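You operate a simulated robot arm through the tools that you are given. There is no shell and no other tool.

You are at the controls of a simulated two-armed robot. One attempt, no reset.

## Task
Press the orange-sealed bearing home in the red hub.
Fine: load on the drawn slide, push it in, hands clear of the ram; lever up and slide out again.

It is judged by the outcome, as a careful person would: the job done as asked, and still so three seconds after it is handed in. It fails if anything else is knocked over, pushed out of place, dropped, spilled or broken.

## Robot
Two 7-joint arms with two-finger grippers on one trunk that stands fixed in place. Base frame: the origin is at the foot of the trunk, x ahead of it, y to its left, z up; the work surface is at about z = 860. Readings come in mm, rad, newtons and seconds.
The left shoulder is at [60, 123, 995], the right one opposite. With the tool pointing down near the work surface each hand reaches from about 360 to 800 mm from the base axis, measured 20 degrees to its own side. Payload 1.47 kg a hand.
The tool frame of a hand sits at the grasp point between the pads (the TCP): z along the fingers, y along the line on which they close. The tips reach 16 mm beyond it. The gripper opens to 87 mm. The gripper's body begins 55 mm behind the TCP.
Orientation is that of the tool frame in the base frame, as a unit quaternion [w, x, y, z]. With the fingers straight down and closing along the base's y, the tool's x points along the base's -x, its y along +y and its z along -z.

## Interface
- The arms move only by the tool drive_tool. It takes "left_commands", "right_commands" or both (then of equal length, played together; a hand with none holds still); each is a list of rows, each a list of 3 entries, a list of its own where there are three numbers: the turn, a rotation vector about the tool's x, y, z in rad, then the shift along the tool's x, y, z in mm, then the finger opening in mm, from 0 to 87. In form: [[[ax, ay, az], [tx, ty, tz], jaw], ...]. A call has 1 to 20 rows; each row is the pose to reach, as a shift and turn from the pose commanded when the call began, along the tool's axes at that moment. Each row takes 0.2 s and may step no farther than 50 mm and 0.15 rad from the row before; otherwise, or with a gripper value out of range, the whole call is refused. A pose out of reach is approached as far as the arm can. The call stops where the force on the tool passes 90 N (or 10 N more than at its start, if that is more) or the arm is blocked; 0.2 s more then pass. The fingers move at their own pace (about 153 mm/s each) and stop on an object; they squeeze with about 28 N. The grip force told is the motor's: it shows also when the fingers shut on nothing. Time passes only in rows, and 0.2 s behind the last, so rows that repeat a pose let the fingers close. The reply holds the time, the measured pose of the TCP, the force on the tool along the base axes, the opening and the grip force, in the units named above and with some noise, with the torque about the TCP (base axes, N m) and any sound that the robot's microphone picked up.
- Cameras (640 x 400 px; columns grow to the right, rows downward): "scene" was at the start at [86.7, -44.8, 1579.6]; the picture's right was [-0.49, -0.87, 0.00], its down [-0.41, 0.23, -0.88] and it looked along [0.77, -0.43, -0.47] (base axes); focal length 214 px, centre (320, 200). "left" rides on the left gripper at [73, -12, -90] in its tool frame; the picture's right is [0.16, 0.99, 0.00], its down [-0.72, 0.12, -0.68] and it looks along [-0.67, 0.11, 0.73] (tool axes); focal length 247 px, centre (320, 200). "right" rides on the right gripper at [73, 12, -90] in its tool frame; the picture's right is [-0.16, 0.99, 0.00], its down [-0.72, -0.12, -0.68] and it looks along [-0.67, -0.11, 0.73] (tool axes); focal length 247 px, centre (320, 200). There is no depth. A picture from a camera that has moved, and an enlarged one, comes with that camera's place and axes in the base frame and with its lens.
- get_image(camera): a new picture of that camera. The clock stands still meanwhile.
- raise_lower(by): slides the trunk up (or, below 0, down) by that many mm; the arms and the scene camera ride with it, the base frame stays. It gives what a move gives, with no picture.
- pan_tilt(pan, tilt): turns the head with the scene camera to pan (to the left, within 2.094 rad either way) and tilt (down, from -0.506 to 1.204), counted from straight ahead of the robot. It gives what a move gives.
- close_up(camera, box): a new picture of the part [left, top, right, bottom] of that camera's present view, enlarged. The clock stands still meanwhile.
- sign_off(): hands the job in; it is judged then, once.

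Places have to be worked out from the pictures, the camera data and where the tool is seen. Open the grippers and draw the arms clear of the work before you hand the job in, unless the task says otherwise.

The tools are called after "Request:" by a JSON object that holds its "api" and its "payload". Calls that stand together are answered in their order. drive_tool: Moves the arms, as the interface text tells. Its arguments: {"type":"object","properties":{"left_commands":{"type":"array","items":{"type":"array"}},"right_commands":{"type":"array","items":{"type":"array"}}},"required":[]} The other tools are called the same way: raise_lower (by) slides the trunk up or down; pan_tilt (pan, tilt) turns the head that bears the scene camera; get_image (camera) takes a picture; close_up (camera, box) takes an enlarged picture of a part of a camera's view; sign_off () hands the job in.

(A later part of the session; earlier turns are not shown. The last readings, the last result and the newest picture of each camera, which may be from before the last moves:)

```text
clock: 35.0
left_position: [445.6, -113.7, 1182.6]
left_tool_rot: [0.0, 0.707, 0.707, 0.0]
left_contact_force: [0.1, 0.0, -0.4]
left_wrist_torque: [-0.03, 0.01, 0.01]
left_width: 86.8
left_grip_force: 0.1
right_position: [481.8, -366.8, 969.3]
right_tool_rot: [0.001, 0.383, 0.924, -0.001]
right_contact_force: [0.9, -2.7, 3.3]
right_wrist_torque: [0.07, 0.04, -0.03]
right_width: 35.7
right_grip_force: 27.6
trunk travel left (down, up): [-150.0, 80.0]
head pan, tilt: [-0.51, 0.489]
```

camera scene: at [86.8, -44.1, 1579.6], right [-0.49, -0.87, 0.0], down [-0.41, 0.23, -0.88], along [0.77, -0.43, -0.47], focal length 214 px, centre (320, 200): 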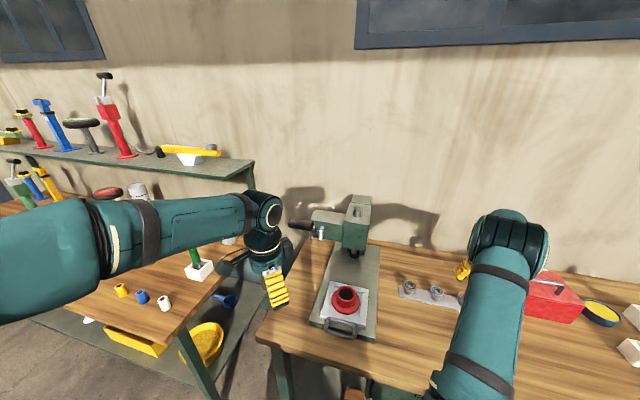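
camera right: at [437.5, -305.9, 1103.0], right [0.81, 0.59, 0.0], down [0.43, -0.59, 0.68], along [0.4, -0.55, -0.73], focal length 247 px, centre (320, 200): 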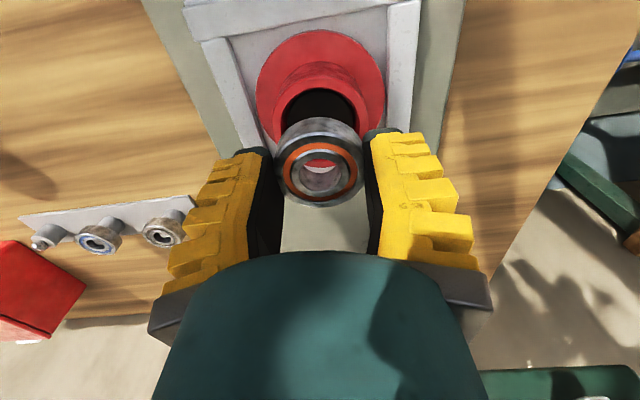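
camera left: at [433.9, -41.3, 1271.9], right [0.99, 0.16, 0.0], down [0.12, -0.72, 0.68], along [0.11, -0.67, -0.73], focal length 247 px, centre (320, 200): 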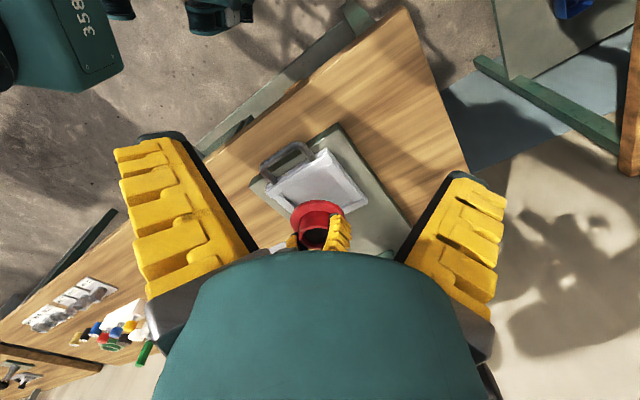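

There's light contact, again on the robot side. I'll lift 1 mm, shift another 0.8 mm toward the press, and lower again.

Request:
{"api": "drive_tool", "payload": {"right_commands": [[[0, 0, 0], [0, 0, -1], 32], [[0, 0, 0], [-0.8, -0.2, -1], 32], [[0, 0, 0], [-0.8, -0.2, 0], 32], [[0, 0, 0], [-0.8, -0.2, 1], 32], [[0, 0, 0], [-0.8, -0.2, 1], 32]]}}

Request:
{"api": "close_up", "payload": {"camera": "scene", "box": [330, 275, 370, 310]}}

Request:
{"api": "close_up", "payload": {"camera": "right", "box": [250, 80, 390, 210]}}

```text
clock: 36.2
left_position: [445.2, -115.0, 1182.4]
left_tool_rot: [0.0, 0.707, 0.707, 0.0]
left_contact_force: [-1.6, 0.9, -0.1]
left_wrist_torque: [-0.01, 0.0, 0.01]
left_width: 86.9
left_grip_force: 0.1
right_position: [482.1, -368.0, 968.2]
right_tool_rot: [0.0, 0.383, 0.924, 0.0]
right_contact_force: [-0.1, -0.2, -1.8]
right_wrist_torque: [-0.03, 0.03, 0.0]
right_width: 36.1
right_grip_force: 28.0
trunk travel left (down, up): [-150.0, 80.0]
head pan, tilt: [-0.51, 0.489]
```

```text
11.43 times, centred on (350, 292) of scene
camera zoom: at [86.8, -44.9, 1579.6], right [-0.49, -0.87, 0.0], down [-0.41, 0.23, -0.88], along [0.77, -0.43, -0.47], focal length 2451 px, centre (-23, -857)
```

zoom: 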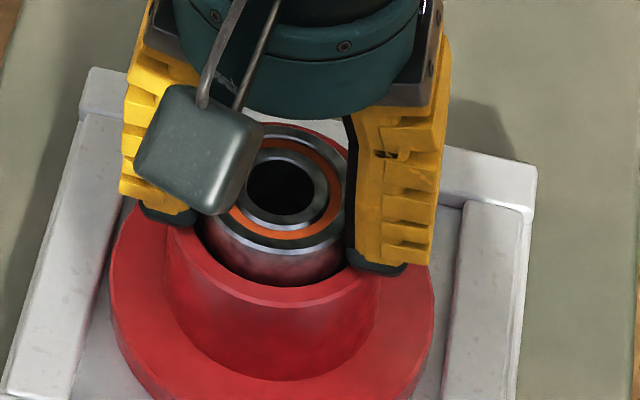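

```text
3.08 times, centred on (320, 145) of right
camera zoom: at [439.0, -308.8, 1056.4], right [0.81, 0.59, 0.0], down [0.43, -0.59, 0.68], along [0.4, -0.55, -0.73], focal length 760 px, centre (320, 369)
```

zoom: 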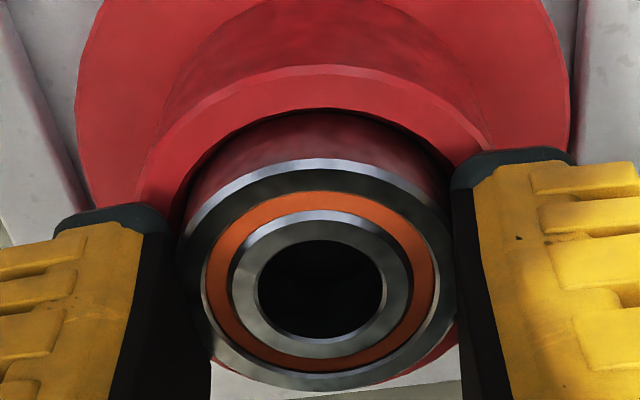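

No contact at z≈967, so the bearing is about 6 mm into the lead-in. The finger tips are close to the rim, so I'll go down 1 more mm carefully.

Request:
{"api": "drive_tool", "payload": {"right_commands": [[[0, 0, 0], [0, 0, 0.5], 32], [[0, 0, 0], [0, 0, 1], 32], [[0, 0, 0], [0, 0, 1], 32]]}}

Request:
{"api": "close_up", "payload": {"camera": "scene", "box": [330, 275, 370, 310]}}

```text
clock: 37.0
left_position: [445.1, -114.5, 1182.8]
left_tool_rot: [0.0, 0.707, 0.707, 0.0]
left_contact_force: [-0.5, 0.9, 0.1]
left_wrist_torque: [-0.05, 0.01, -0.04]
left_width: 87.2
left_grip_force: 0.0
right_position: [482.3, -368.1, 966.7]
right_tool_rot: [0.0, 0.383, 0.924, 0.0]
right_contact_force: [0.0, -0.1, -1.9]
right_wrist_torque: [0.03, 0.0, -0.01]
right_width: 35.9
right_grip_force: 27.7
trunk travel left (down, up): [-150.0, 80.0]
head pan, tilt: [-0.51, 0.489]
```

```text
11.43 times, centred on (350, 292) of scene
camera zoom: at [86.8, -44.9, 1579.6], right [-0.49, -0.87, 0.0], down [-0.41, 0.23, -0.88], along [0.77, -0.43, -0.47], focal length 2451 px, centre (-23, -857)
```

zoom: 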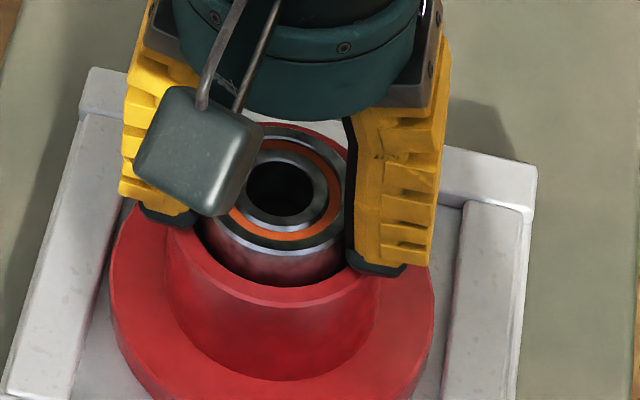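

Still free. I'll take another 1 mm with a force check.

Request:
{"api": "drive_tool", "payload": {"right_commands": [[[0, 0, 0], [0, 0, 0.5], 32], [[0, 0, 0], [0, 0, 1], 32], [[0, 0, 0], [0, 0, 1], 32]]}}

Request:
{"api": "close_up", "payload": {"camera": "scene", "box": [330, 275, 370, 310]}}

Request:
{"api": "close_up", "payload": {"camera": "left", "box": [290, 170, 350, 220]}}

```text
clock: 37.8
left_position: [445.0, -114.8, 1182.9]
left_tool_rot: [0.0, 0.707, 0.707, 0.0]
left_contact_force: [-0.5, -1.1, -0.2]
left_wrist_torque: [-0.03, 0.0, 0.0]
left_width: 87.0
left_grip_force: 0.0
right_position: [482.9, -368.0, 966.2]
right_tool_rot: [0.001, 0.382, 0.924, 0.001]
right_contact_force: [-0.3, -0.6, 6.8]
right_wrist_torque: [-0.15, -0.13, 0.0]
right_width: 35.7
right_grip_force: 28.4
trunk travel left (down, up): [-150.0, 80.0]
head pan, tilt: [-0.51, 0.489]
```

```text
11.43 times, centred on (350, 292) of scene
camera zoom: at [86.2, -44.5, 1579.7], right [-0.49, -0.87, 0.0], down [-0.41, 0.23, -0.88], along [0.77, -0.43, -0.47], focal length 2451 px, centre (-23, -857)
```

zoom: 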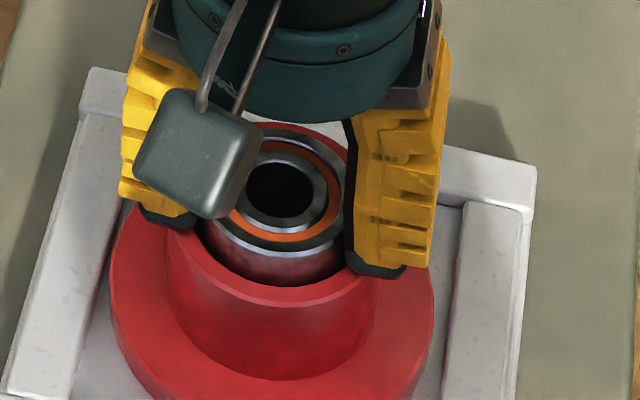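

```text
8.00 times, centred on (320, 195) of left
camera zoom: at [433.6, -40.4, 1272.0], right [0.99, 0.16, 0.0], down [0.12, -0.72, 0.68], along [0.11, -0.67, -0.73], focal length 1976 px, centre (320, 240)
```

zoom: 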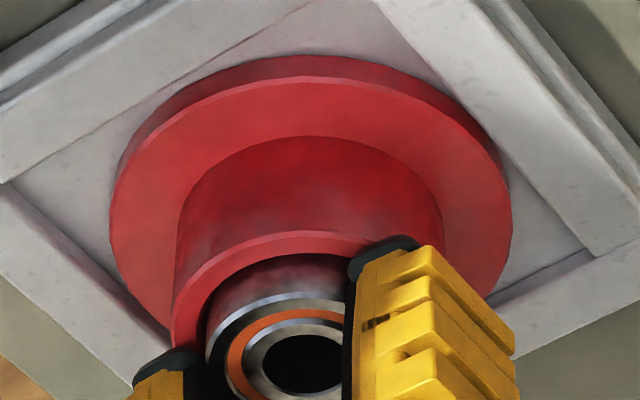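

Light contact is now on the far side, so the bearing is centred within half a millimetre and sits in the bore mouth. I'll ease it 0.4 mm back, release slowly, and rise straight up.

Request:
{"api": "drive_tool", "payload": {"right_commands": [[[0, 0, 0], [0.4, 0, -0.6], 32], [[0, 0, 0], [0.4, 0, -0.3], 32], [[0, 0, 0], [0.4, 0, -0.3], 45], [[0, 0, 0], [0.4, 0, -0.3], 52], [[0, 0, 0], [0.4, 0, -0.3], 60], [[0, 0, 0], [0.4, 0, -0.3], 66], [[0, 0, 0], [0.4, 0, -0.3], 66]]}}

Request:
{"api": "close_up", "payload": {"camera": "scene", "box": [330, 275, 370, 310]}}

Request:
{"api": "close_up", "payload": {"camera": "right", "box": [240, 80, 400, 230]}}

```text
clock: 39.4
left_position: [445.0, -114.3, 1183.3]
left_tool_rot: [0.0, 0.707, 0.707, 0.0]
left_contact_force: [1.1, -0.1, 0.4]
left_wrist_torque: [-0.03, 0.01, 0.02]
left_width: 86.8
left_grip_force: 0.1
right_position: [483.1, -365.9, 966.0]
right_tool_rot: [-0.001, 0.383, 0.924, 0.0]
right_contact_force: [-0.5, 0.3, -0.3]
right_wrist_torque: [-0.02, 0.0, 0.0]
right_width: 70.1
right_grip_force: 2.8
trunk travel left (down, up): [-150.0, 80.0]
head pan, tilt: [-0.51, 0.489]
```

```text
11.43 times, centred on (350, 292) of scene
camera zoom: at [86.7, -44.8, 1579.6], right [-0.49, -0.87, 0.0], down [-0.41, 0.23, -0.88], along [0.77, -0.43, -0.47], focal length 2451 px, centre (-23, -857)
```

zoom: 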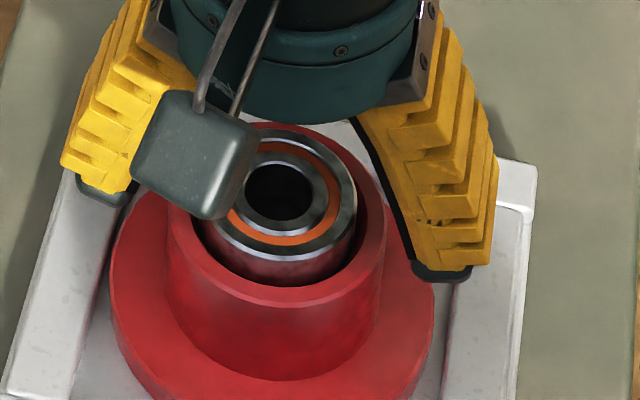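

```text
2.67 times, centred on (320, 155) of right
camera zoom: at [439.1, -308.0, 1055.0], right [0.81, 0.59, 0.0], down [0.43, -0.59, 0.68], along [0.4, -0.55, -0.73], focal length 659 px, centre (320, 320)
```

zoom: 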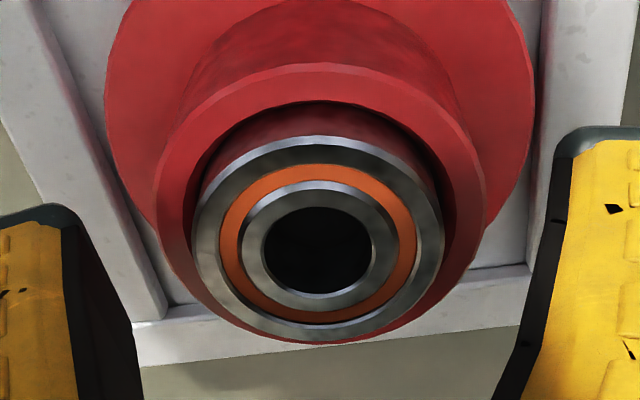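

Released, and the bearing sits level in the hub's mouth. I'll rise straight up and back the right hand off to a spot where its camera can watch the ram and tray from the side.

Request:
{"api": "drive_tool", "payload": {"right_commands": [[[0, 0, 0], [0, 0, -10], 66], [[0, 0, 0], [0, 0, -35], 75], [[0, 0, 0], [0, 0, -75], 87], [[0, 0, 0], [0, 0, -110], 87], [[0, 0, 0], [0, 0, -110], 87]]}}

Request:
{"api": "close_up", "payload": {"camera": "right", "box": [250, 0, 390, 120]}}

Request:
{"api": "close_up", "payload": {"camera": "left", "box": [280, 150, 370, 225]}}

Request:
{"api": "close_up", "payload": {"camera": "scene", "box": [325, 275, 375, 325]}}

```text
clock: 40.6
left_position: [445.1, -114.2, 1182.0]
left_tool_rot: [0.0, 0.708, 0.707, 0.001]
left_contact_force: [0.0, -0.2, -0.1]
left_wrist_torque: [0.0, 0.03, 0.0]
left_width: 86.7
left_grip_force: 0.1
right_position: [480.9, -368.5, 1080.1]
right_tool_rot: [0.0, 0.382, 0.924, 0.0]
right_contact_force: [-0.1, 0.2, -0.4]
right_wrist_torque: [0.01, 0.0, 0.02]
right_width: 86.9
right_grip_force: 0.0
trunk travel left (down, up): [-150.0, 80.0]
head pan, tilt: [-0.51, 0.489]
```

```text
3.33 times, centred on (320, 60) of right
camera zoom: at [437.8, -308.9, 1168.2], right [0.81, 0.59, 0.0], down [0.43, -0.59, 0.68], along [0.4, -0.55, -0.73], focal length 823 px, centre (320, 667)
```

zoom: 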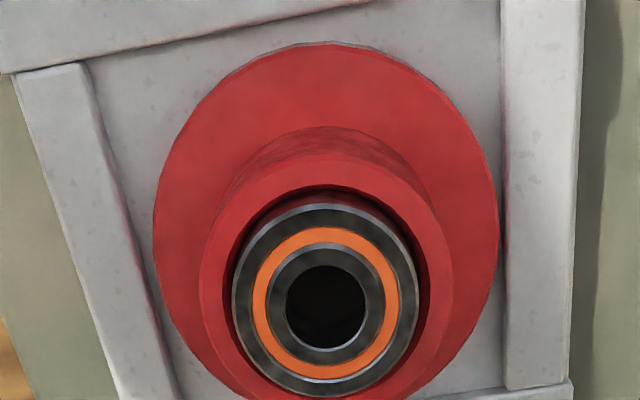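

```text
5.33 times, centred on (325, 188) of left
camera zoom: at [434.3, -40.8, 1271.7], right [0.99, 0.16, 0.0], down [0.12, -0.72, 0.68], along [0.11, -0.67, -0.73], focal length 1317 px, centre (293, 267)
```

zoom: 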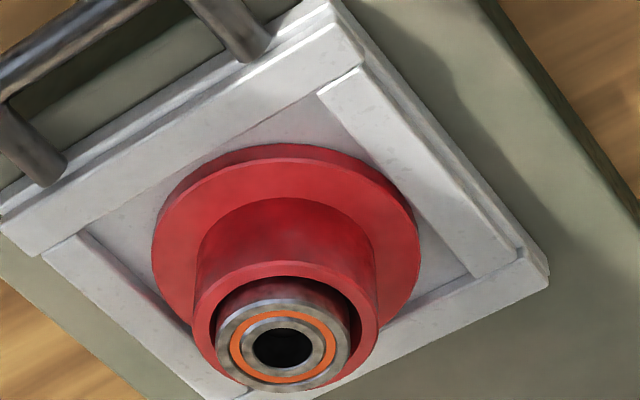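

```text
8.00 times, centred on (350, 300) of scene
camera zoom: at [87.0, -44.9, 1579.5], right [-0.49, -0.87, 0.0], down [-0.41, 0.23, -0.88], along [0.77, -0.43, -0.47], focal length 1716 px, centre (80, -600)
```

zoom: 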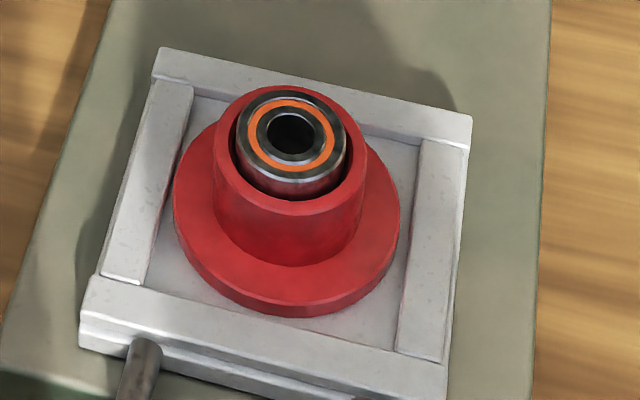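

The bearing stands level and concentric in the hub's mouth. I'll retract the right hand to a watching position, high and to the right of the press.

Request:
{"api": "drive_tool", "payload": {"right_commands": [[[0, 0, -0.112], [5.8, -30.8, -24.3], 87], [[0, 0, -0.224], [11.5, -61.6, -48.6], 87], [[0, 0, -0.336], [17.3, -92.4, -72.9], 87], [[0, 0, -0.449], [23, -123.3, -97.1], 87], [[0, 0, -0.561], [28.8, -154.1, -121.4], 87], [[0, 0, -0.673], [34.5, -184.9, -145.7], 87], [[0, 0, -0.785], [40.3, -215.7, -170], 87], [[0, 0, -0.785], [40.3, -215.7, -170], 87]]}}

Request:
{"api": "get_image", "payload": {"camera": "right"}}

Request:
{"api": "get_image", "payload": {"camera": "scene"}}

```text
clock: 42.4
left_position: [445.6, -113.6, 1182.3]
left_tool_rot: [0.001, 0.708, 0.706, 0.0]
left_contact_force: [0.0, -0.2, -0.1]
left_wrist_torque: [-0.03, 0.0, -0.02]
left_width: 86.9
left_grip_force: 0.0
right_position: [302.9, -489.8, 1246.2]
right_tool_rot: [0.0, -0.001, 1.0, 0.0]
right_contact_force: [0.0, 0.1, -0.8]
right_wrist_torque: [-0.01, -0.01, -0.01]
right_width: 87.0
right_grip_force: 0.1
trunk travel left (down, up): [-150.0, 80.0]
head pan, tilt: [-0.51, 0.489]
```

```text
taken
camera right: at [230.5, -478.7, 1335.4], right [0.16, 0.99, 0.0], down [0.72, -0.12, 0.68], along [0.67, -0.11, -0.73], focal length 247 px, centre (320, 200)
```

right: 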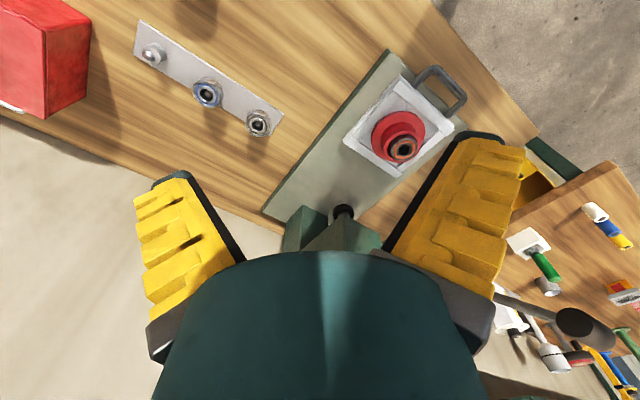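

```text
taken
camera scene: at [87.5, -44.8, 1579.5], right [-0.49, -0.87, 0.0], down [-0.41, 0.23, -0.88], along [0.77, -0.43, -0.47], focal length 214 px, centre (320, 200)
```

scene: 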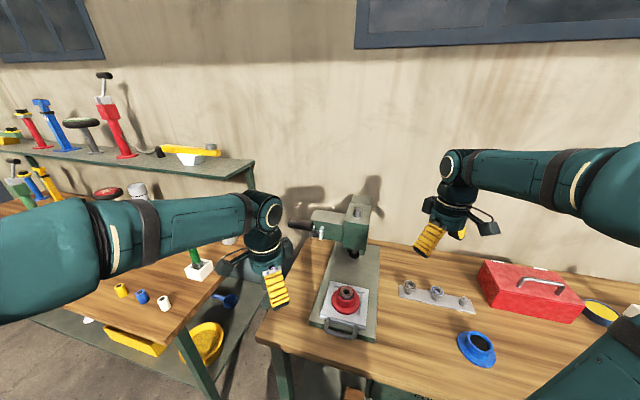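

Good overview. I'll zoom on the ram pad and handle to check the clearance over the bearing.

Request:
{"api": "close_up", "payload": {"camera": "right", "box": [290, 180, 390, 250]}}

Request:
{"api": "close_up", "payload": {"camera": "scene", "box": [325, 225, 385, 270]}}

Request:
{"api": "close_up", "payload": {"camera": "right", "box": [330, 55, 480, 165]}}

Request:
{"api": "close_up", "payload": {"camera": "left", "box": [240, 120, 340, 200]}}

```text
5.71 times, centred on (340, 215) of right
camera zoom: at [230.5, -478.7, 1335.4], right [0.16, 0.99, 0.0], down [0.72, -0.12, 0.68], along [0.67, -0.11, -0.73], focal length 1411 px, centre (206, 114)
```

zoom: 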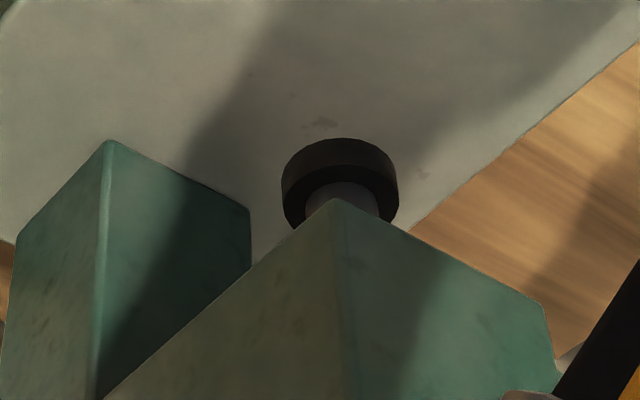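

```text
8.89 times, centred on (355, 248) of scene
camera zoom: at [87.5, -44.8, 1579.5], right [-0.49, -0.87, 0.0], down [-0.41, 0.23, -0.88], along [0.77, -0.43, -0.47], focal length 1906 px, centre (9, -222)
```

zoom: 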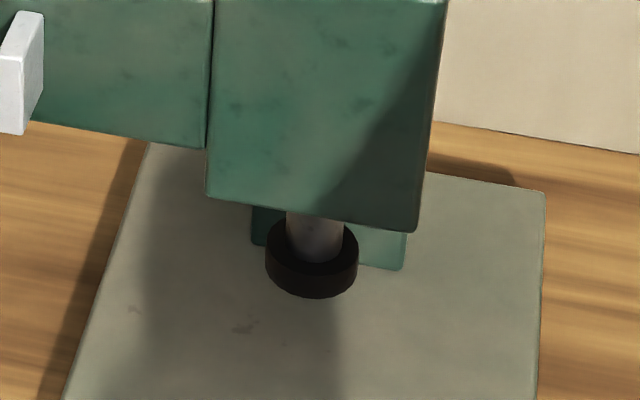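

```text
3.64 times, centred on (405, 110) of right
camera zoom: at [230.5, -478.7, 1335.4], right [0.16, 0.99, 0.0], down [0.72, -0.12, 0.68], along [0.67, -0.11, -0.73], focal length 898 px, centre (11, 527)
```

zoom: 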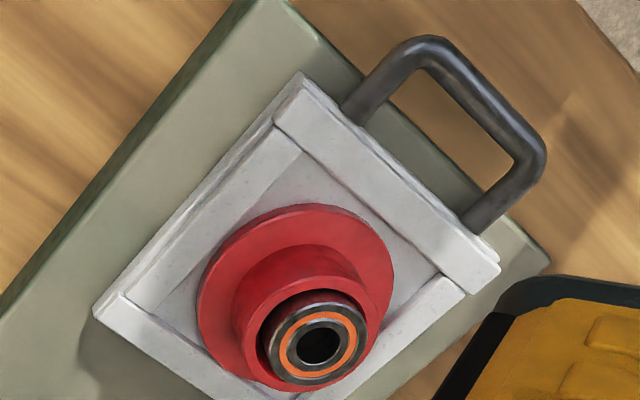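

```text
5.00 times, centred on (290, 160) of left
camera zoom: at [434.7, -40.7, 1271.5], right [0.99, 0.16, 0.0], down [0.12, -0.72, 0.68], along [0.11, -0.67, -0.73], focal length 1235 px, centre (470, 400)
```

zoom: 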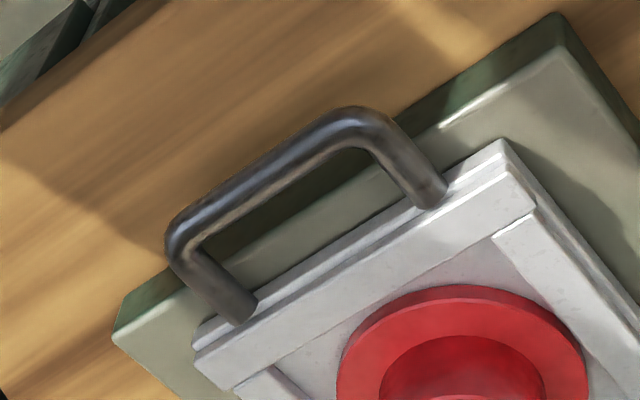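

The ram axis is near p≈770, with about 12 mm of clearance over the bearing, so slide travel is about 169 mm. The handle bar is at about (399,-286,904). I'll use the right hand for the handle, since its arm stays clear of the lever, and draw the left hand back to wait.

Request:
{"api": "drive_tool", "payload": {"right_commands": [[[0, 0, -0.098], [-12, 25.6, 30.7], 70], [[0, 0, -0.196], [-24, 51.2, 61.5], 60], [[0, 0, -0.294], [-35.9, 76.7, 92.2], 50], [[0, 0, -0.393], [-47.9, 102.3, 123], 40], [[0, 0, -0.491], [-59.9, 127.9, 153.7], 40], [[0, 0, -0.589], [-71.9, 153.5, 184.5], 40], [[0, 0, -0.687], [-83.8, 179, 215.2], 40], [[0, 0, -0.785], [-95.8, 204.6, 246], 40], [[0, 0, -0.785], [-95.8, 204.6, 246], 40]], "left_commands": [[[0, 0, -0.098], [14.3, -5.6, -14.8], 87], [[0, 0, -0.196], [28.5, -11.3, -29.5], 87], [[0, 0, -0.294], [42.8, -16.9, -44.3], 87], [[0, 0, -0.393], [57, -22.5, -59], 87], [[0, 0, -0.491], [71.3, -28.1, -73.8], 87], [[0, 0, -0.589], [85.5, -33.8, -88.5], 87], [[0, 0, -0.687], [99.8, -39.4, -103.3], 87], [[0, 0, -0.785], [114, -45, -118], 87], [[0, 0, -0.785], [114, -45, -118], 87]]}}

Request:
{"api": "get_image", "payload": {"camera": "right"}}

Request:
{"api": "get_image", "payload": {"camera": "scene"}}

Request:
{"api": "get_image", "payload": {"camera": "left"}}

```text
clock: 44.4
left_position: [398.0, -0.5, 1299.3]
left_tool_rot: [0.0, 0.382, 0.924, 0.0]
left_contact_force: [-0.1, -0.4, -0.4]
left_wrist_torque: [-0.01, 0.0, 0.02]
left_width: 87.0
left_grip_force: 0.1
right_position: [396.0, -285.3, 998.4]
right_tool_rot: [0.0, -0.382, 0.924, 0.0]
right_contact_force: [-0.2, -0.1, 0.6]
right_wrist_torque: [0.0, -0.03, 0.02]
right_width: 45.8
right_grip_force: 3.7
trunk travel left (down, up): [-150.0, 80.0]
head pan, tilt: [-0.51, 0.489]
```

```text
taken
camera right: at [335.6, -329.1, 1088.5], right [-0.59, 0.81, 0.0], down [0.59, 0.43, 0.68], along [0.55, 0.4, -0.73], focal length 247 px, centre (320, 200)
```

right: 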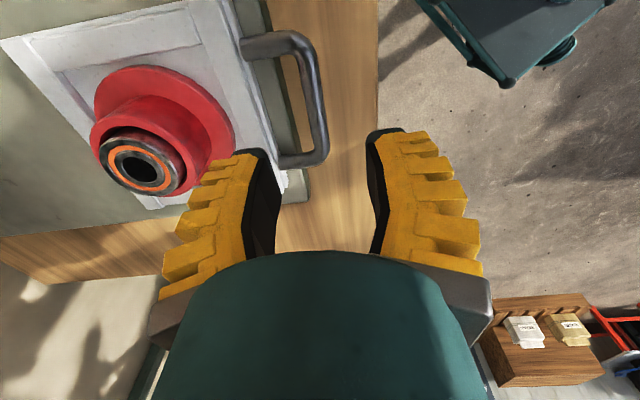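

```text
taken
camera scene: at [86.2, -45.2, 1579.6], right [-0.49, -0.87, 0.0], down [-0.41, 0.23, -0.88], along [0.77, -0.43, -0.47], focal length 214 px, centre (320, 200)
```

scene: 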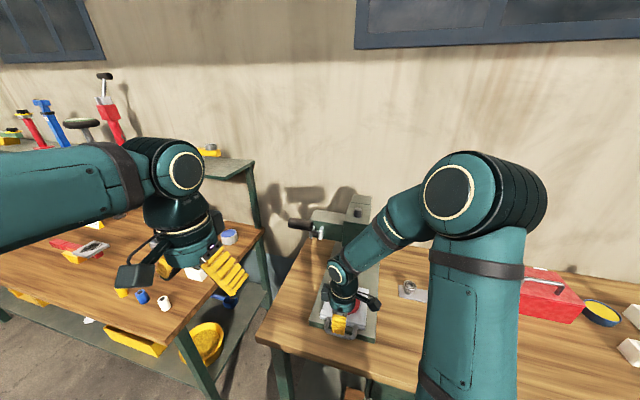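

```text
taken
camera left: at [339.1, 43.0, 1389.3], right [0.59, 0.81, 0.0], down [0.59, -0.43, 0.68], along [0.55, -0.4, -0.73], focal length 247 px, centre (320, 200)
```

left: 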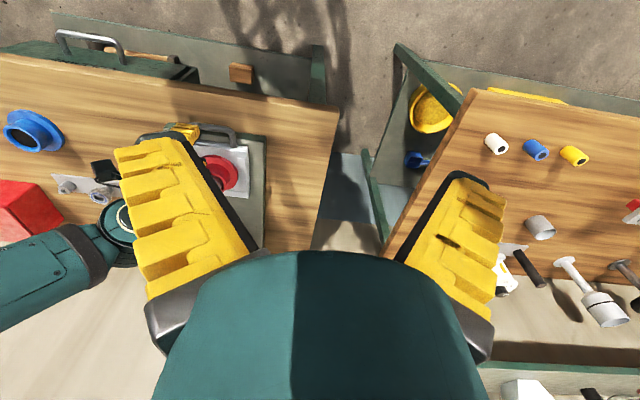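

The right hand is above the handle. I'll zoom its camera to align the jaws on the bar.

Request:
{"api": "close_up", "payload": {"camera": "right", "box": [230, 10, 370, 190]}}

Request:
{"api": "close_up", "payload": {"camera": "scene", "box": [300, 260, 390, 350]}}

```text
2.22 times, centred on (300, 100) of right
camera zoom: at [335.6, -329.1, 1088.5], right [-0.59, 0.81, 0.0], down [0.59, 0.43, 0.68], along [0.55, 0.4, -0.73], focal length 549 px, centre (364, 422)
```

zoom: 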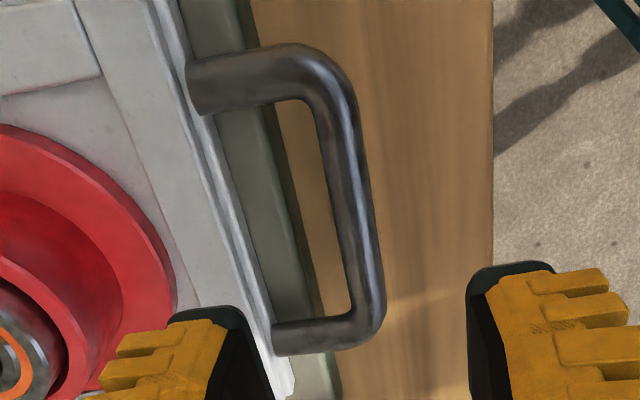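

```text
4.44 times, centred on (345, 305) of scene
camera zoom: at [86.2, -45.2, 1579.6], right [-0.49, -0.87, 0.0], down [-0.41, 0.23, -0.88], along [0.77, -0.43, -0.47], focal length 953 px, centre (209, -267)
```

zoom: 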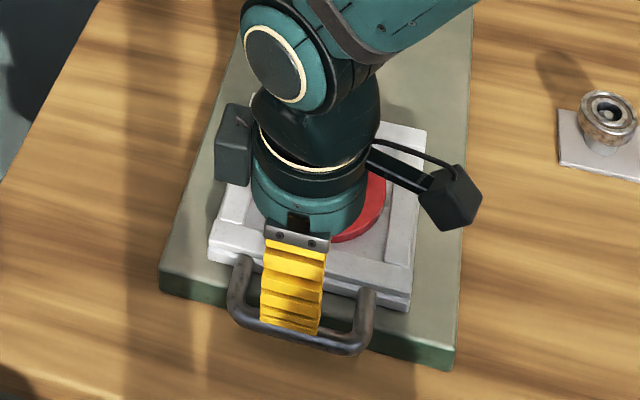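

The bar spans q≈40–121 at p≈486, so I need 4 mm in +p and 2.5 mm in +q. I'll shift and descend to just above the bar.

Request:
{"api": "drive_tool", "payload": {"right_commands": [[[0, 0, 0], [-2.5, -4, 17], 40], [[0, 0, 0], [-2.5, -4, 34], 40], [[0, 0, 0], [-2.5, -4, 51], 40], [[0, 0, 0], [-2.5, -4, 66], 40], [[0, 0, 0], [-2.5, -4, 66], 40]]}}

Request:
{"api": "close_up", "payload": {"camera": "right", "box": [210, 40, 430, 240]}}

Request:
{"api": "close_up", "payload": {"camera": "scene", "box": [310, 290, 380, 350]}}

```text
clock: 45.6
left_position: [398.6, 0.2, 1299.3]
left_tool_rot: [0.0, 0.383, 0.924, -0.001]
left_contact_force: [-0.2, 0.0, 0.2]
left_wrist_torque: [0.03, 0.01, -0.05]
left_width: 87.1
left_grip_force: 0.0
right_position: [400.5, -288.1, 932.7]
right_tool_rot: [0.001, -0.383, 0.924, 0.0]
right_contact_force: [-1.3, 0.2, 0.1]
right_wrist_torque: [0.03, 0.03, -0.02]
right_width: 45.7
right_grip_force: 3.9
trunk travel left (down, up): [-150.0, 80.0]
head pan, tilt: [-0.51, 0.489]
```

```text
2.00 times, centred on (320, 140) of right
camera zoom: at [340.5, -330.3, 1023.2], right [-0.59, 0.81, 0.0], down [0.59, 0.43, 0.68], along [0.55, 0.4, -0.73], focal length 494 px, centre (320, 320)
```

zoom: 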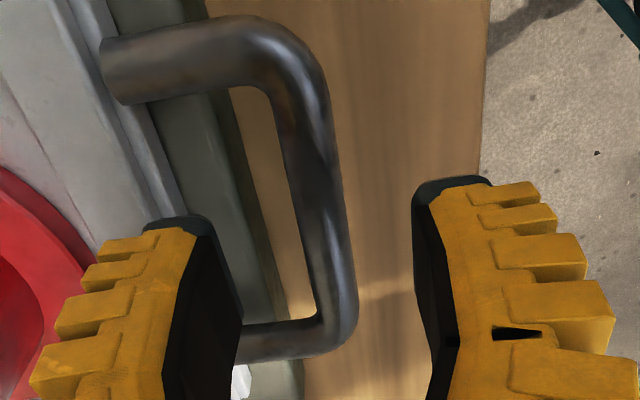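

```text
6.67 times, centred on (345, 320) of scene
camera zoom: at [86.5, -44.8, 1579.6], right [-0.49, -0.87, 0.0], down [-0.41, 0.23, -0.88], along [0.77, -0.43, -0.47], focal length 1430 px, centre (153, -600)
```

zoom: 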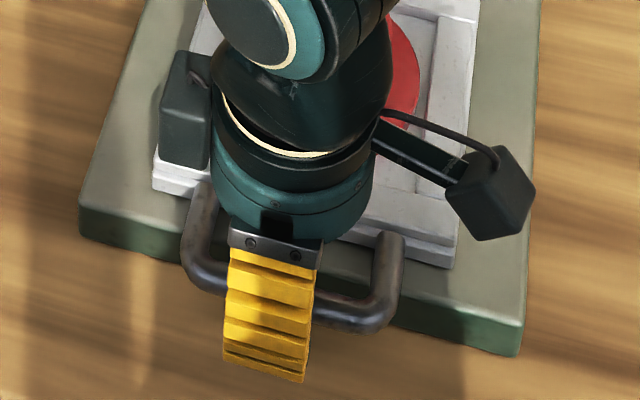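

The bar is 2.8 mm toward the robot from the TCP. I'll correct that, descend 27 mm so the pads straddle the bar, and close.

Request:
{"api": "drive_tool", "payload": {"right_commands": [[[0, 0, 0], [0, 2.8, 9], 40], [[0, 0, 0], [0, 2.8, 18], 40], [[0, 0, 0], [0, 2.8, 27], 40], [[0, 0, 0], [0, 2.8, 27], 40]]}}

Request:
{"api": "close_up", "payload": {"camera": "right", "box": [210, 60, 430, 260]}}

Request:
{"api": "close_up", "payload": {"camera": "scene", "box": [310, 290, 380, 350]}}

```text
clock: 46.6
left_position: [396.3, -0.3, 1300.5]
left_tool_rot: [0.0, 0.383, 0.924, 0.0]
left_contact_force: [0.4, 1.0, -0.3]
left_wrist_torque: [0.02, 0.0, 0.0]
left_width: 87.1
left_grip_force: 0.1
right_position: [400.0, -283.9, 908.7]
right_tool_rot: [0.001, -0.383, 0.924, -0.001]
right_contact_force: [-3.2, -0.7, 31.3]
right_wrist_torque: [-1.58, -0.92, -0.22]
right_width: 55.8
right_grip_force: 15.8
trunk travel left (down, up): [-150.0, 80.0]
head pan, tilt: [-0.51, 0.489]
```

```text
2.00 times, centred on (320, 160) of right
camera zoom: at [338.6, -328.0, 997.2], right [-0.59, 0.81, 0.0], down [0.59, 0.43, 0.68], along [0.55, 0.4, -0.73], focal length 494 px, centre (320, 280)
```

zoom: 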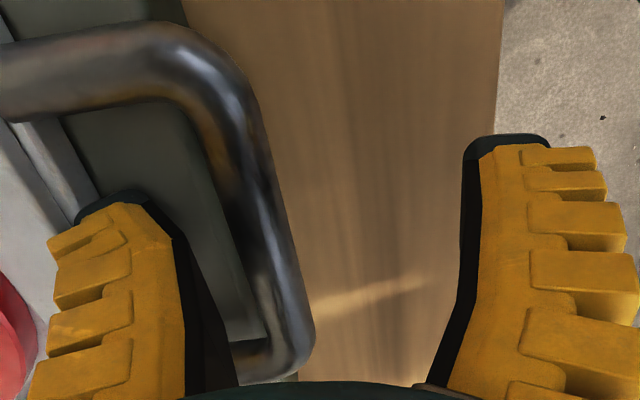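

```text
6.67 times, centred on (345, 320) of scene
camera zoom: at [84.2, -43.3, 1579.9], right [-0.49, -0.87, 0.0], down [-0.41, 0.23, -0.88], along [0.77, -0.43, -0.47], focal length 1430 px, centre (153, -600)
```

zoom: 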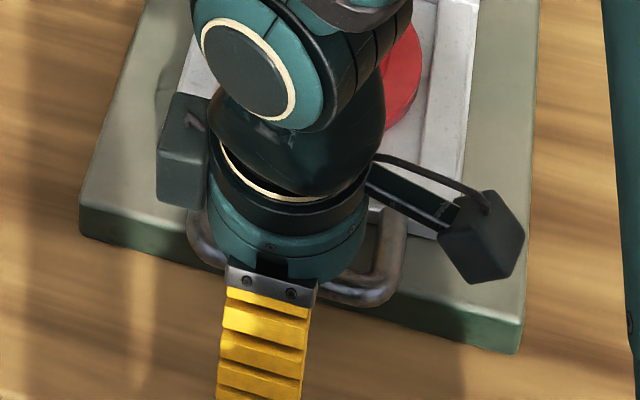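

The inner finger wedged against the tray front and nudged the slide inward about 13 mm. I'll lift off straight up, narrow the jaws, and re-approach.

Request:
{"api": "drive_tool", "payload": {"right_commands": [[[0, 0, 0], [0, 0, -15], 40], [[0, 0, 0], [0, 0, -35], 40], [[0, 0, 0], [0, 0, -55], 40], [[0, 0, 0], [0, 0, -55], 30]]}}

Request:
{"api": "get_image", "payload": {"camera": "right"}}

Request:
{"api": "close_up", "payload": {"camera": "right", "box": [160, 0, 400, 200]}}

Request:
{"api": "close_up", "payload": {"camera": "scene", "box": [300, 260, 390, 350]}}

```text
clock: 47.6
left_position: [399.5, -1.4, 1300.2]
left_tool_rot: [0.0, 0.383, 0.924, 0.0]
left_contact_force: [0.3, 1.2, -0.3]
left_wrist_torque: [-0.01, -0.01, 0.0]
left_width: 87.1
left_grip_force: 0.1
right_position: [398.8, -284.3, 961.8]
right_tool_rot: [0.0, -0.382, 0.924, 0.0]
right_contact_force: [0.0, 0.6, 0.1]
right_wrist_torque: [-0.02, -0.07, -0.02]
right_width: 36.4
right_grip_force: 4.5
trunk travel left (down, up): [-150.0, 80.0]
head pan, tilt: [-0.51, 0.489]
```

```text
taken
camera right: at [339.7, -328.9, 1051.2], right [-0.59, 0.81, 0.0], down [0.59, 0.43, 0.68], along [0.55, 0.4, -0.73], focal length 247 px, centre (320, 200)
```

right: 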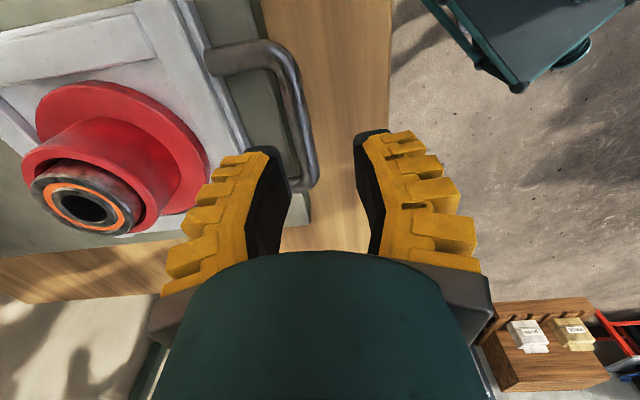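

```text
2.00 times, centred on (280, 100) of right
camera zoom: at [339.7, -328.9, 1051.2], right [-0.59, 0.81, 0.0], down [0.59, 0.43, 0.68], along [0.55, 0.4, -0.73], focal length 494 px, centre (400, 400)
```

zoom: 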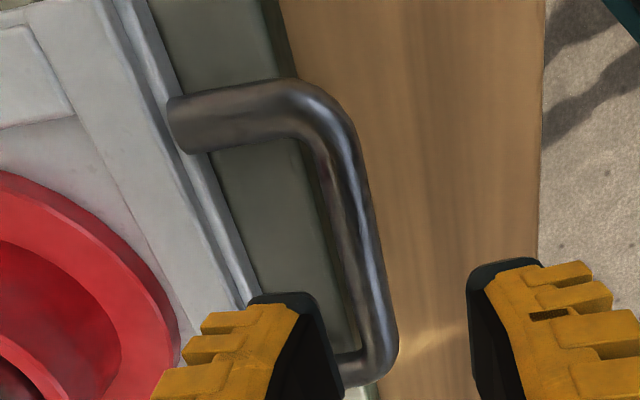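

```text
4.44 times, centred on (345, 305) of scene
camera zoom: at [87.0, -44.9, 1579.5], right [-0.49, -0.87, 0.0], down [-0.41, 0.23, -0.88], along [0.77, -0.43, -0.47], focal length 953 px, centre (209, -267)
```

zoom: 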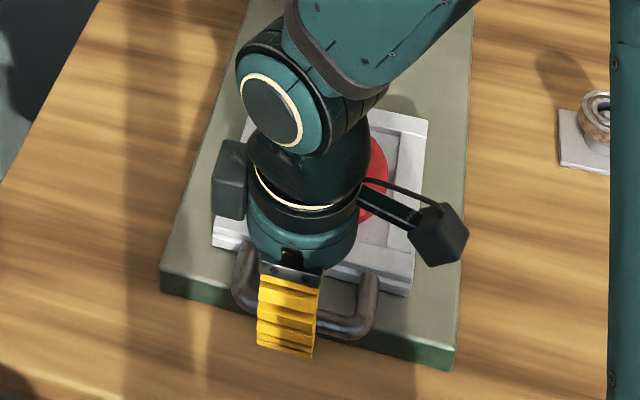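

The bearing and hub are undisturbed. The bar is now at p≈496, and the thick finger ribs reach about 29 mm outward, so I'll use a narrow opening and a slightly shallower grip. First I'll align above the bar.

Request:
{"api": "drive_tool", "payload": {"right_commands": [[[0, 0, 0], [1, -6, 0], 20], [[0, 0, 0], [1, -12.7, 10], 16], [[0, 0, 0], [1, -12.7, 25], 16], [[0, 0, 0], [1, -12.7, 25], 16], [[0, 0, 0], [1, -12.7, 25], 16]]}}

Request:
{"api": "close_up", "payload": {"camera": "right", "box": [210, 60, 430, 240]}}

Request:
{"api": "close_up", "payload": {"camera": "scene", "box": [300, 270, 390, 350]}}

```text
clock: 48.8
left_position: [399.1, 0.3, 1298.3]
left_tool_rot: [0.0, 0.383, 0.924, 0.0]
left_contact_force: [0.4, 0.2, 0.1]
left_wrist_torque: [0.02, -0.01, -0.01]
left_width: 86.9
left_grip_force: 0.2
right_position: [408.0, -294.8, 938.1]
right_tool_rot: [0.0, -0.383, 0.924, 0.0]
right_contact_force: [0.1, -0.1, -0.5]
right_wrist_torque: [0.0, 0.0, 0.02]
right_width: 22.6
right_grip_force: 4.7
trunk travel left (down, up): [-150.0, 80.0]
head pan, tilt: [-0.51, 0.489]
```

```text
2.22 times, centred on (320, 150) of right
camera zoom: at [348.8, -338.2, 1026.9], right [-0.59, 0.81, 0.0], down [0.59, 0.43, 0.68], along [0.55, 0.4, -0.73], focal length 549 px, centre (320, 311)
```

zoom: 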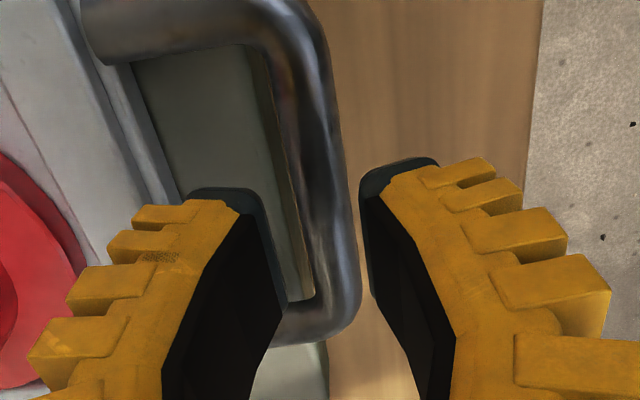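

```text
5.00 times, centred on (345, 310) of scene
camera zoom: at [86.9, -44.8, 1579.6], right [-0.49, -0.87, 0.0], down [-0.41, 0.23, -0.88], along [0.77, -0.43, -0.47], focal length 1072 px, centre (195, -350)
```

zoom: 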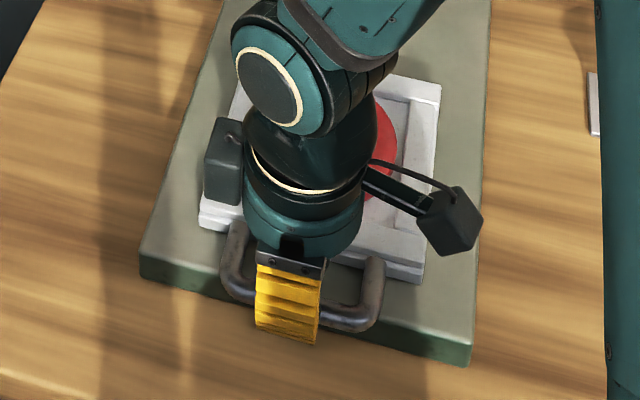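

The bar sits centred between the tips now. I'll descend 27 mm and close on it, watching the force.

Request:
{"api": "drive_tool", "payload": {"right_commands": [[[0, 0, 0], [0, 0, 9], 16], [[0, 0, 0], [0, 0, 18], 16], [[0, 0, 0], [0, 0, 27], 16], [[0, 0, 0], [0, 0, 27], 16]]}}

Request:
{"api": "close_up", "payload": {"camera": "right", "box": [210, 60, 430, 240]}}

```text
clock: 49.8
left_position: [399.3, -0.3, 1300.3]
left_tool_rot: [0.0, 0.383, 0.924, 0.0]
left_contact_force: [-0.4, 0.0, -0.3]
left_wrist_torque: [0.03, -0.01, -0.02]
left_width: 86.9
left_grip_force: 0.1
right_position: [410.4, -295.9, 910.5]
right_tool_rot: [0.0, -0.382, 0.924, 0.0]
right_contact_force: [-0.2, -0.8, 0.5]
right_wrist_torque: [-0.02, -0.02, 0.01]
right_width: 22.5
right_grip_force: 5.0
trunk travel left (down, up): [-150.0, 80.0]
head pan, tilt: [-0.51, 0.489]
```

```text
2.22 times, centred on (320, 150) of right
camera zoom: at [348.5, -338.5, 998.9], right [-0.59, 0.81, 0.0], down [0.59, 0.43, 0.68], along [0.55, 0.4, -0.73], focal length 549 px, centre (320, 311)
```

zoom: 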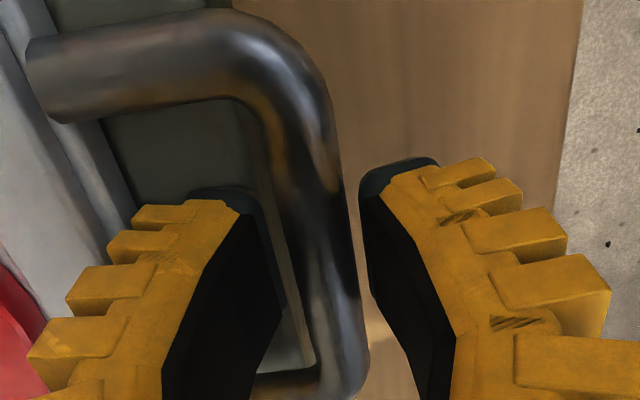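

Clean descent with the bar between the pads. I'll close on it.

Request:
{"api": "drive_tool", "payload": {"right_commands": [[[0, 0, 0], [0, 0, 0], 10], [[0, 0, 0], [0, 0, 0], 2], [[0, 0, 0], [0, 0, 0], 2], [[0, 0, 0], [0, 0, 0], 2]]}}

Request:
{"api": "get_image", "payload": {"camera": "right"}}

Request:
{"api": "get_image", "payload": {"camera": "scene"}}

```text
clock: 50.8
left_position: [398.1, 0.5, 1300.9]
left_tool_rot: [0.0, 0.383, 0.924, 0.0]
left_contact_force: [1.0, 0.6, 0.4]
left_wrist_torque: [-0.03, 0.01, 0.03]
left_width: 87.2
left_grip_force: 0.1
right_position: [409.0, -294.8, 911.0]
right_tool_rot: [0.001, -0.383, 0.924, -0.001]
right_contact_force: [-0.9, 0.1, 12.0]
right_wrist_torque: [-0.12, 0.18, -0.02]
right_width: 10.1
right_grip_force: 30.1
trunk travel left (down, up): [-150.0, 80.0]
head pan, tilt: [-0.51, 0.489]
```

```text
taken
camera right: at [348.4, -338.3, 999.4], right [-0.59, 0.81, 0.0], down [0.59, 0.43, 0.68], along [0.55, 0.4, -0.73], focal length 247 px, centre (320, 200)
```

right: 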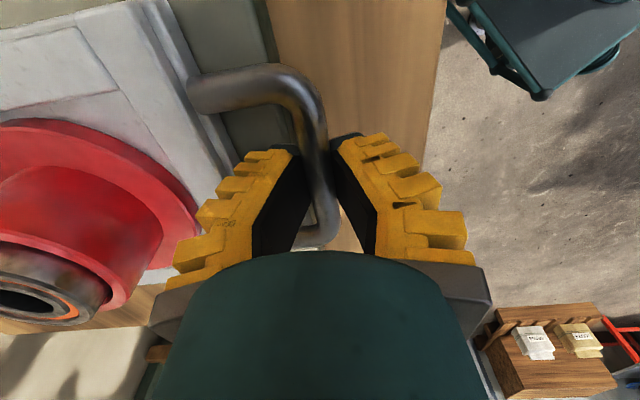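

```text
taken
camera scene: at [85.9, -44.3, 1579.7], right [-0.49, -0.87, 0.0], down [-0.41, 0.23, -0.88], along [0.77, -0.43, -0.47], focal length 214 px, centre (320, 200)
```

scene: 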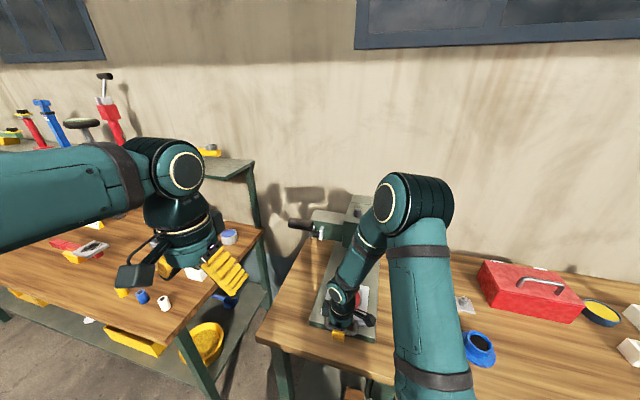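

The handle is firmly gripped. I'll push the slide in along p, first 60 mm in 10 mm rows, and check.

Request:
{"api": "drive_tool", "payload": {"right_commands": [[[0, 0, 0], [0, -10, 0], 2], [[0, 0, 0], [0, -20, 0], 2], [[0, 0, 0], [0, -30, 0], 2], [[0, 0, 0], [0, -40, 0], 2], [[0, 0, 0], [0, -50, 0], 2], [[0, 0, 0], [0, -60, 0], 2], [[0, 0, 0], [0, -60, 0], 2]]}}

Request:
{"api": "get_image", "payload": {"camera": "right"}}

Request:
{"api": "get_image", "payload": {"camera": "scene"}}

```text
clock: 52.4
left_position: [399.3, 1.9, 1298.8]
left_tool_rot: [0.0, 0.383, 0.924, 0.0]
left_contact_force: [0.9, 0.7, -0.9]
left_wrist_torque: [0.0, -0.01, 0.01]
left_width: 86.9
left_grip_force: 0.0
right_position: [451.2, -336.7, 910.2]
right_tool_rot: [0.001, -0.382, 0.924, -0.001]
right_contact_force: [5.4, 6.0, 11.4]
right_wrist_torque: [0.12, -0.12, 0.04]
right_width: 9.0
right_grip_force: 29.7
trunk travel left (down, up): [-150.0, 80.0]
head pan, tilt: [-0.51, 0.489]
```

```text
taken
camera right: at [390.7, -380.6, 999.7], right [-0.59, 0.81, 0.0], down [0.59, 0.43, 0.68], along [0.55, 0.4, -0.73], focal length 247 px, centre (320, 200)
```

right: 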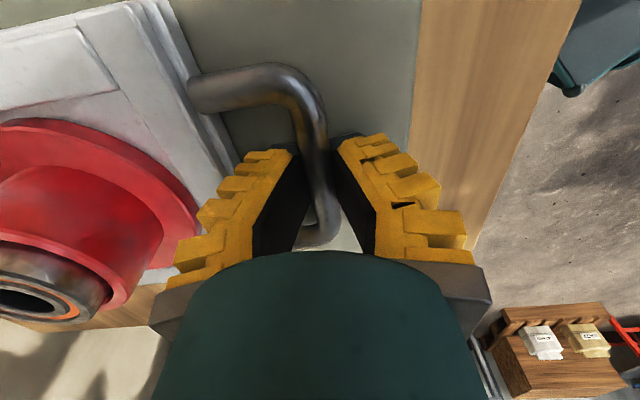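

```text
taken
camera scene: at [86.6, -43.6, 1579.6], right [-0.49, -0.87, 0.0], down [-0.41, 0.23, -0.88], along [0.77, -0.43, -0.47], focal length 214 px, centre (320, 200)
```

scene: 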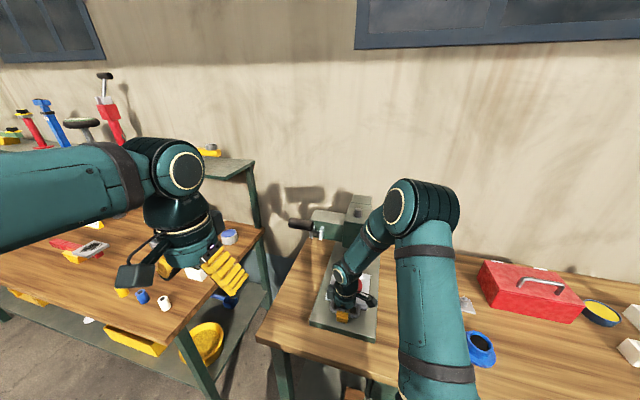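

The slide moves smoothly, with just 8 N of side load from a slight direction error. I'll continue 60 mm more with a small +q correction.

Request:
{"api": "drive_tool", "payload": {"right_commands": [[[0, 0, 0], [-1, -10, 0], 2], [[0, 0, 0], [-1.2, -20, 0], 2], [[0, 0, 0], [-1.4, -30, 0], 2], [[0, 0, 0], [-1.6, -40, 0], 2], [[0, 0, 0], [-1.8, -50, 0], 2], [[0, 0, 0], [-2, -60, 0], 2], [[0, 0, 0], [-2, -60, 0], 2]]}}

Request:
{"api": "get_image", "payload": {"camera": "right"}}

Request:
{"api": "close_up", "payload": {"camera": "scene", "box": [290, 180, 430, 340]}}

Request:
{"api": "get_image", "payload": {"camera": "left"}}

```text
clock: 54.0
left_position: [399.4, 0.3, 1299.1]
left_tool_rot: [0.0, 0.383, 0.924, 0.0]
left_contact_force: [-0.9, -0.1, -0.5]
left_wrist_torque: [0.0, 0.03, 0.0]
left_width: 86.9
left_grip_force: 0.1
right_position: [494.3, -380.7, 911.4]
right_tool_rot: [0.0, -0.382, 0.924, -0.001]
right_contact_force: [-3.2, -3.1, 7.0]
right_wrist_torque: [-0.37, 0.36, 0.0]
right_width: 6.4
right_grip_force: 29.6
trunk travel left (down, up): [-150.0, 80.0]
head pan, tilt: [-0.51, 0.489]
```

```text
taken
camera right: at [433.7, -423.6, 1000.4], right [-0.59, 0.81, 0.0], down [0.59, 0.43, 0.68], along [0.55, 0.4, -0.73], focal length 247 px, centre (320, 200)
```

right: 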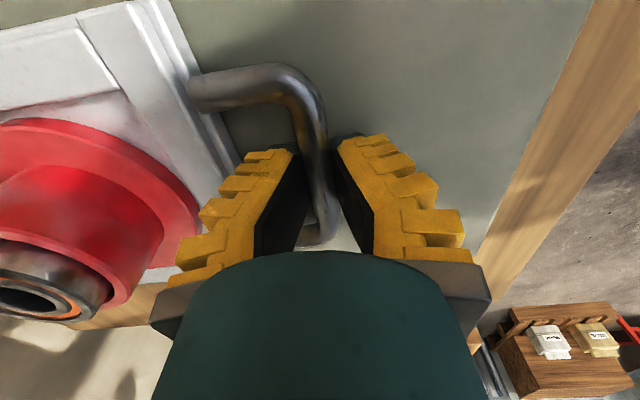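

```text
2.50 times, centred on (360, 260) of scene
camera zoom: at [85.8, -44.7, 1579.6], right [-0.49, -0.87, 0.0], down [-0.41, 0.23, -0.88], along [0.77, -0.43, -0.47], focal length 536 px, centre (220, 50)
```

zoom: 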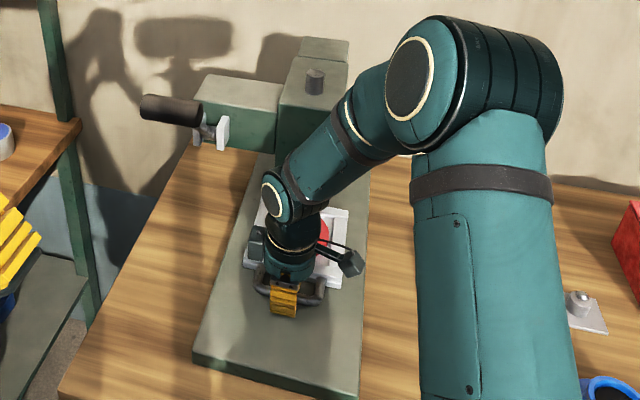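

```text
taken
camera left: at [338.9, 43.4, 1389.3], right [0.59, 0.81, 0.0], down [0.59, -0.43, 0.68], along [0.55, -0.4, -0.73], focal length 247 px, centre (320, 200)
```

left: 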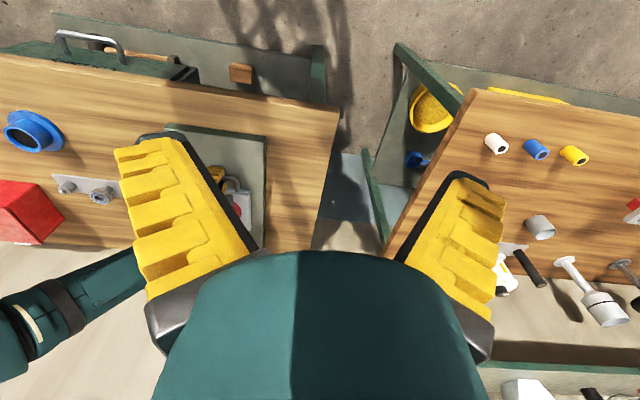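

The slide has gone in 121 mm with about 36 mm to go, and the arm is clear of the press head. I'll turn the left hand slightly so its camera can watch the bearing go under the ram.

Request:
{"api": "drive_tool", "payload": {"left_commands": [[[0, 0, 0.13], [0, -10, 0], 87], [[0, 0, 0.26], [0, -20, 0], 87], [[0, 0, 0.36], [0, -30, 0], 87], [[0, 0, 0.36], [0, -30, 0], 87]]}}

Request:
{"api": "get_image", "payload": {"camera": "left"}}

```text
clock: 55.0
left_position: [378.2, -22.7, 1300.3]
left_tool_rot: [0.0, 0.542, 0.84, 0.0]
left_contact_force: [-0.3, -0.4, 0.1]
left_wrist_torque: [0.02, -0.01, -0.01]
left_width: 86.9
left_grip_force: 0.1
right_position: [493.4, -381.0, 911.0]
right_tool_rot: [0.0, -0.382, 0.924, 0.0]
right_contact_force: [-4.5, -8.0, 7.3]
right_wrist_torque: [-0.1, 0.1, 0.03]
right_width: 6.5
right_grip_force: 30.0
trunk travel left (down, up): [-150.0, 80.0]
head pan, tilt: [-0.51, 0.489]
```

```text
taken
camera left: at [336.5, 39.6, 1389.9], right [0.84, 0.55, 0.0], down [0.4, -0.61, 0.68], along [0.37, -0.57, -0.73], focal length 247 px, centre (320, 200)
```

left: 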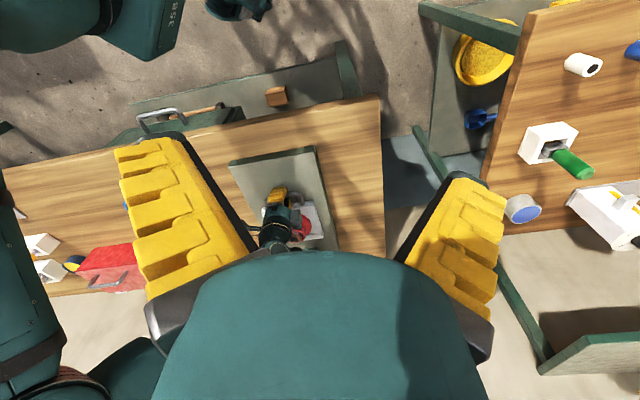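

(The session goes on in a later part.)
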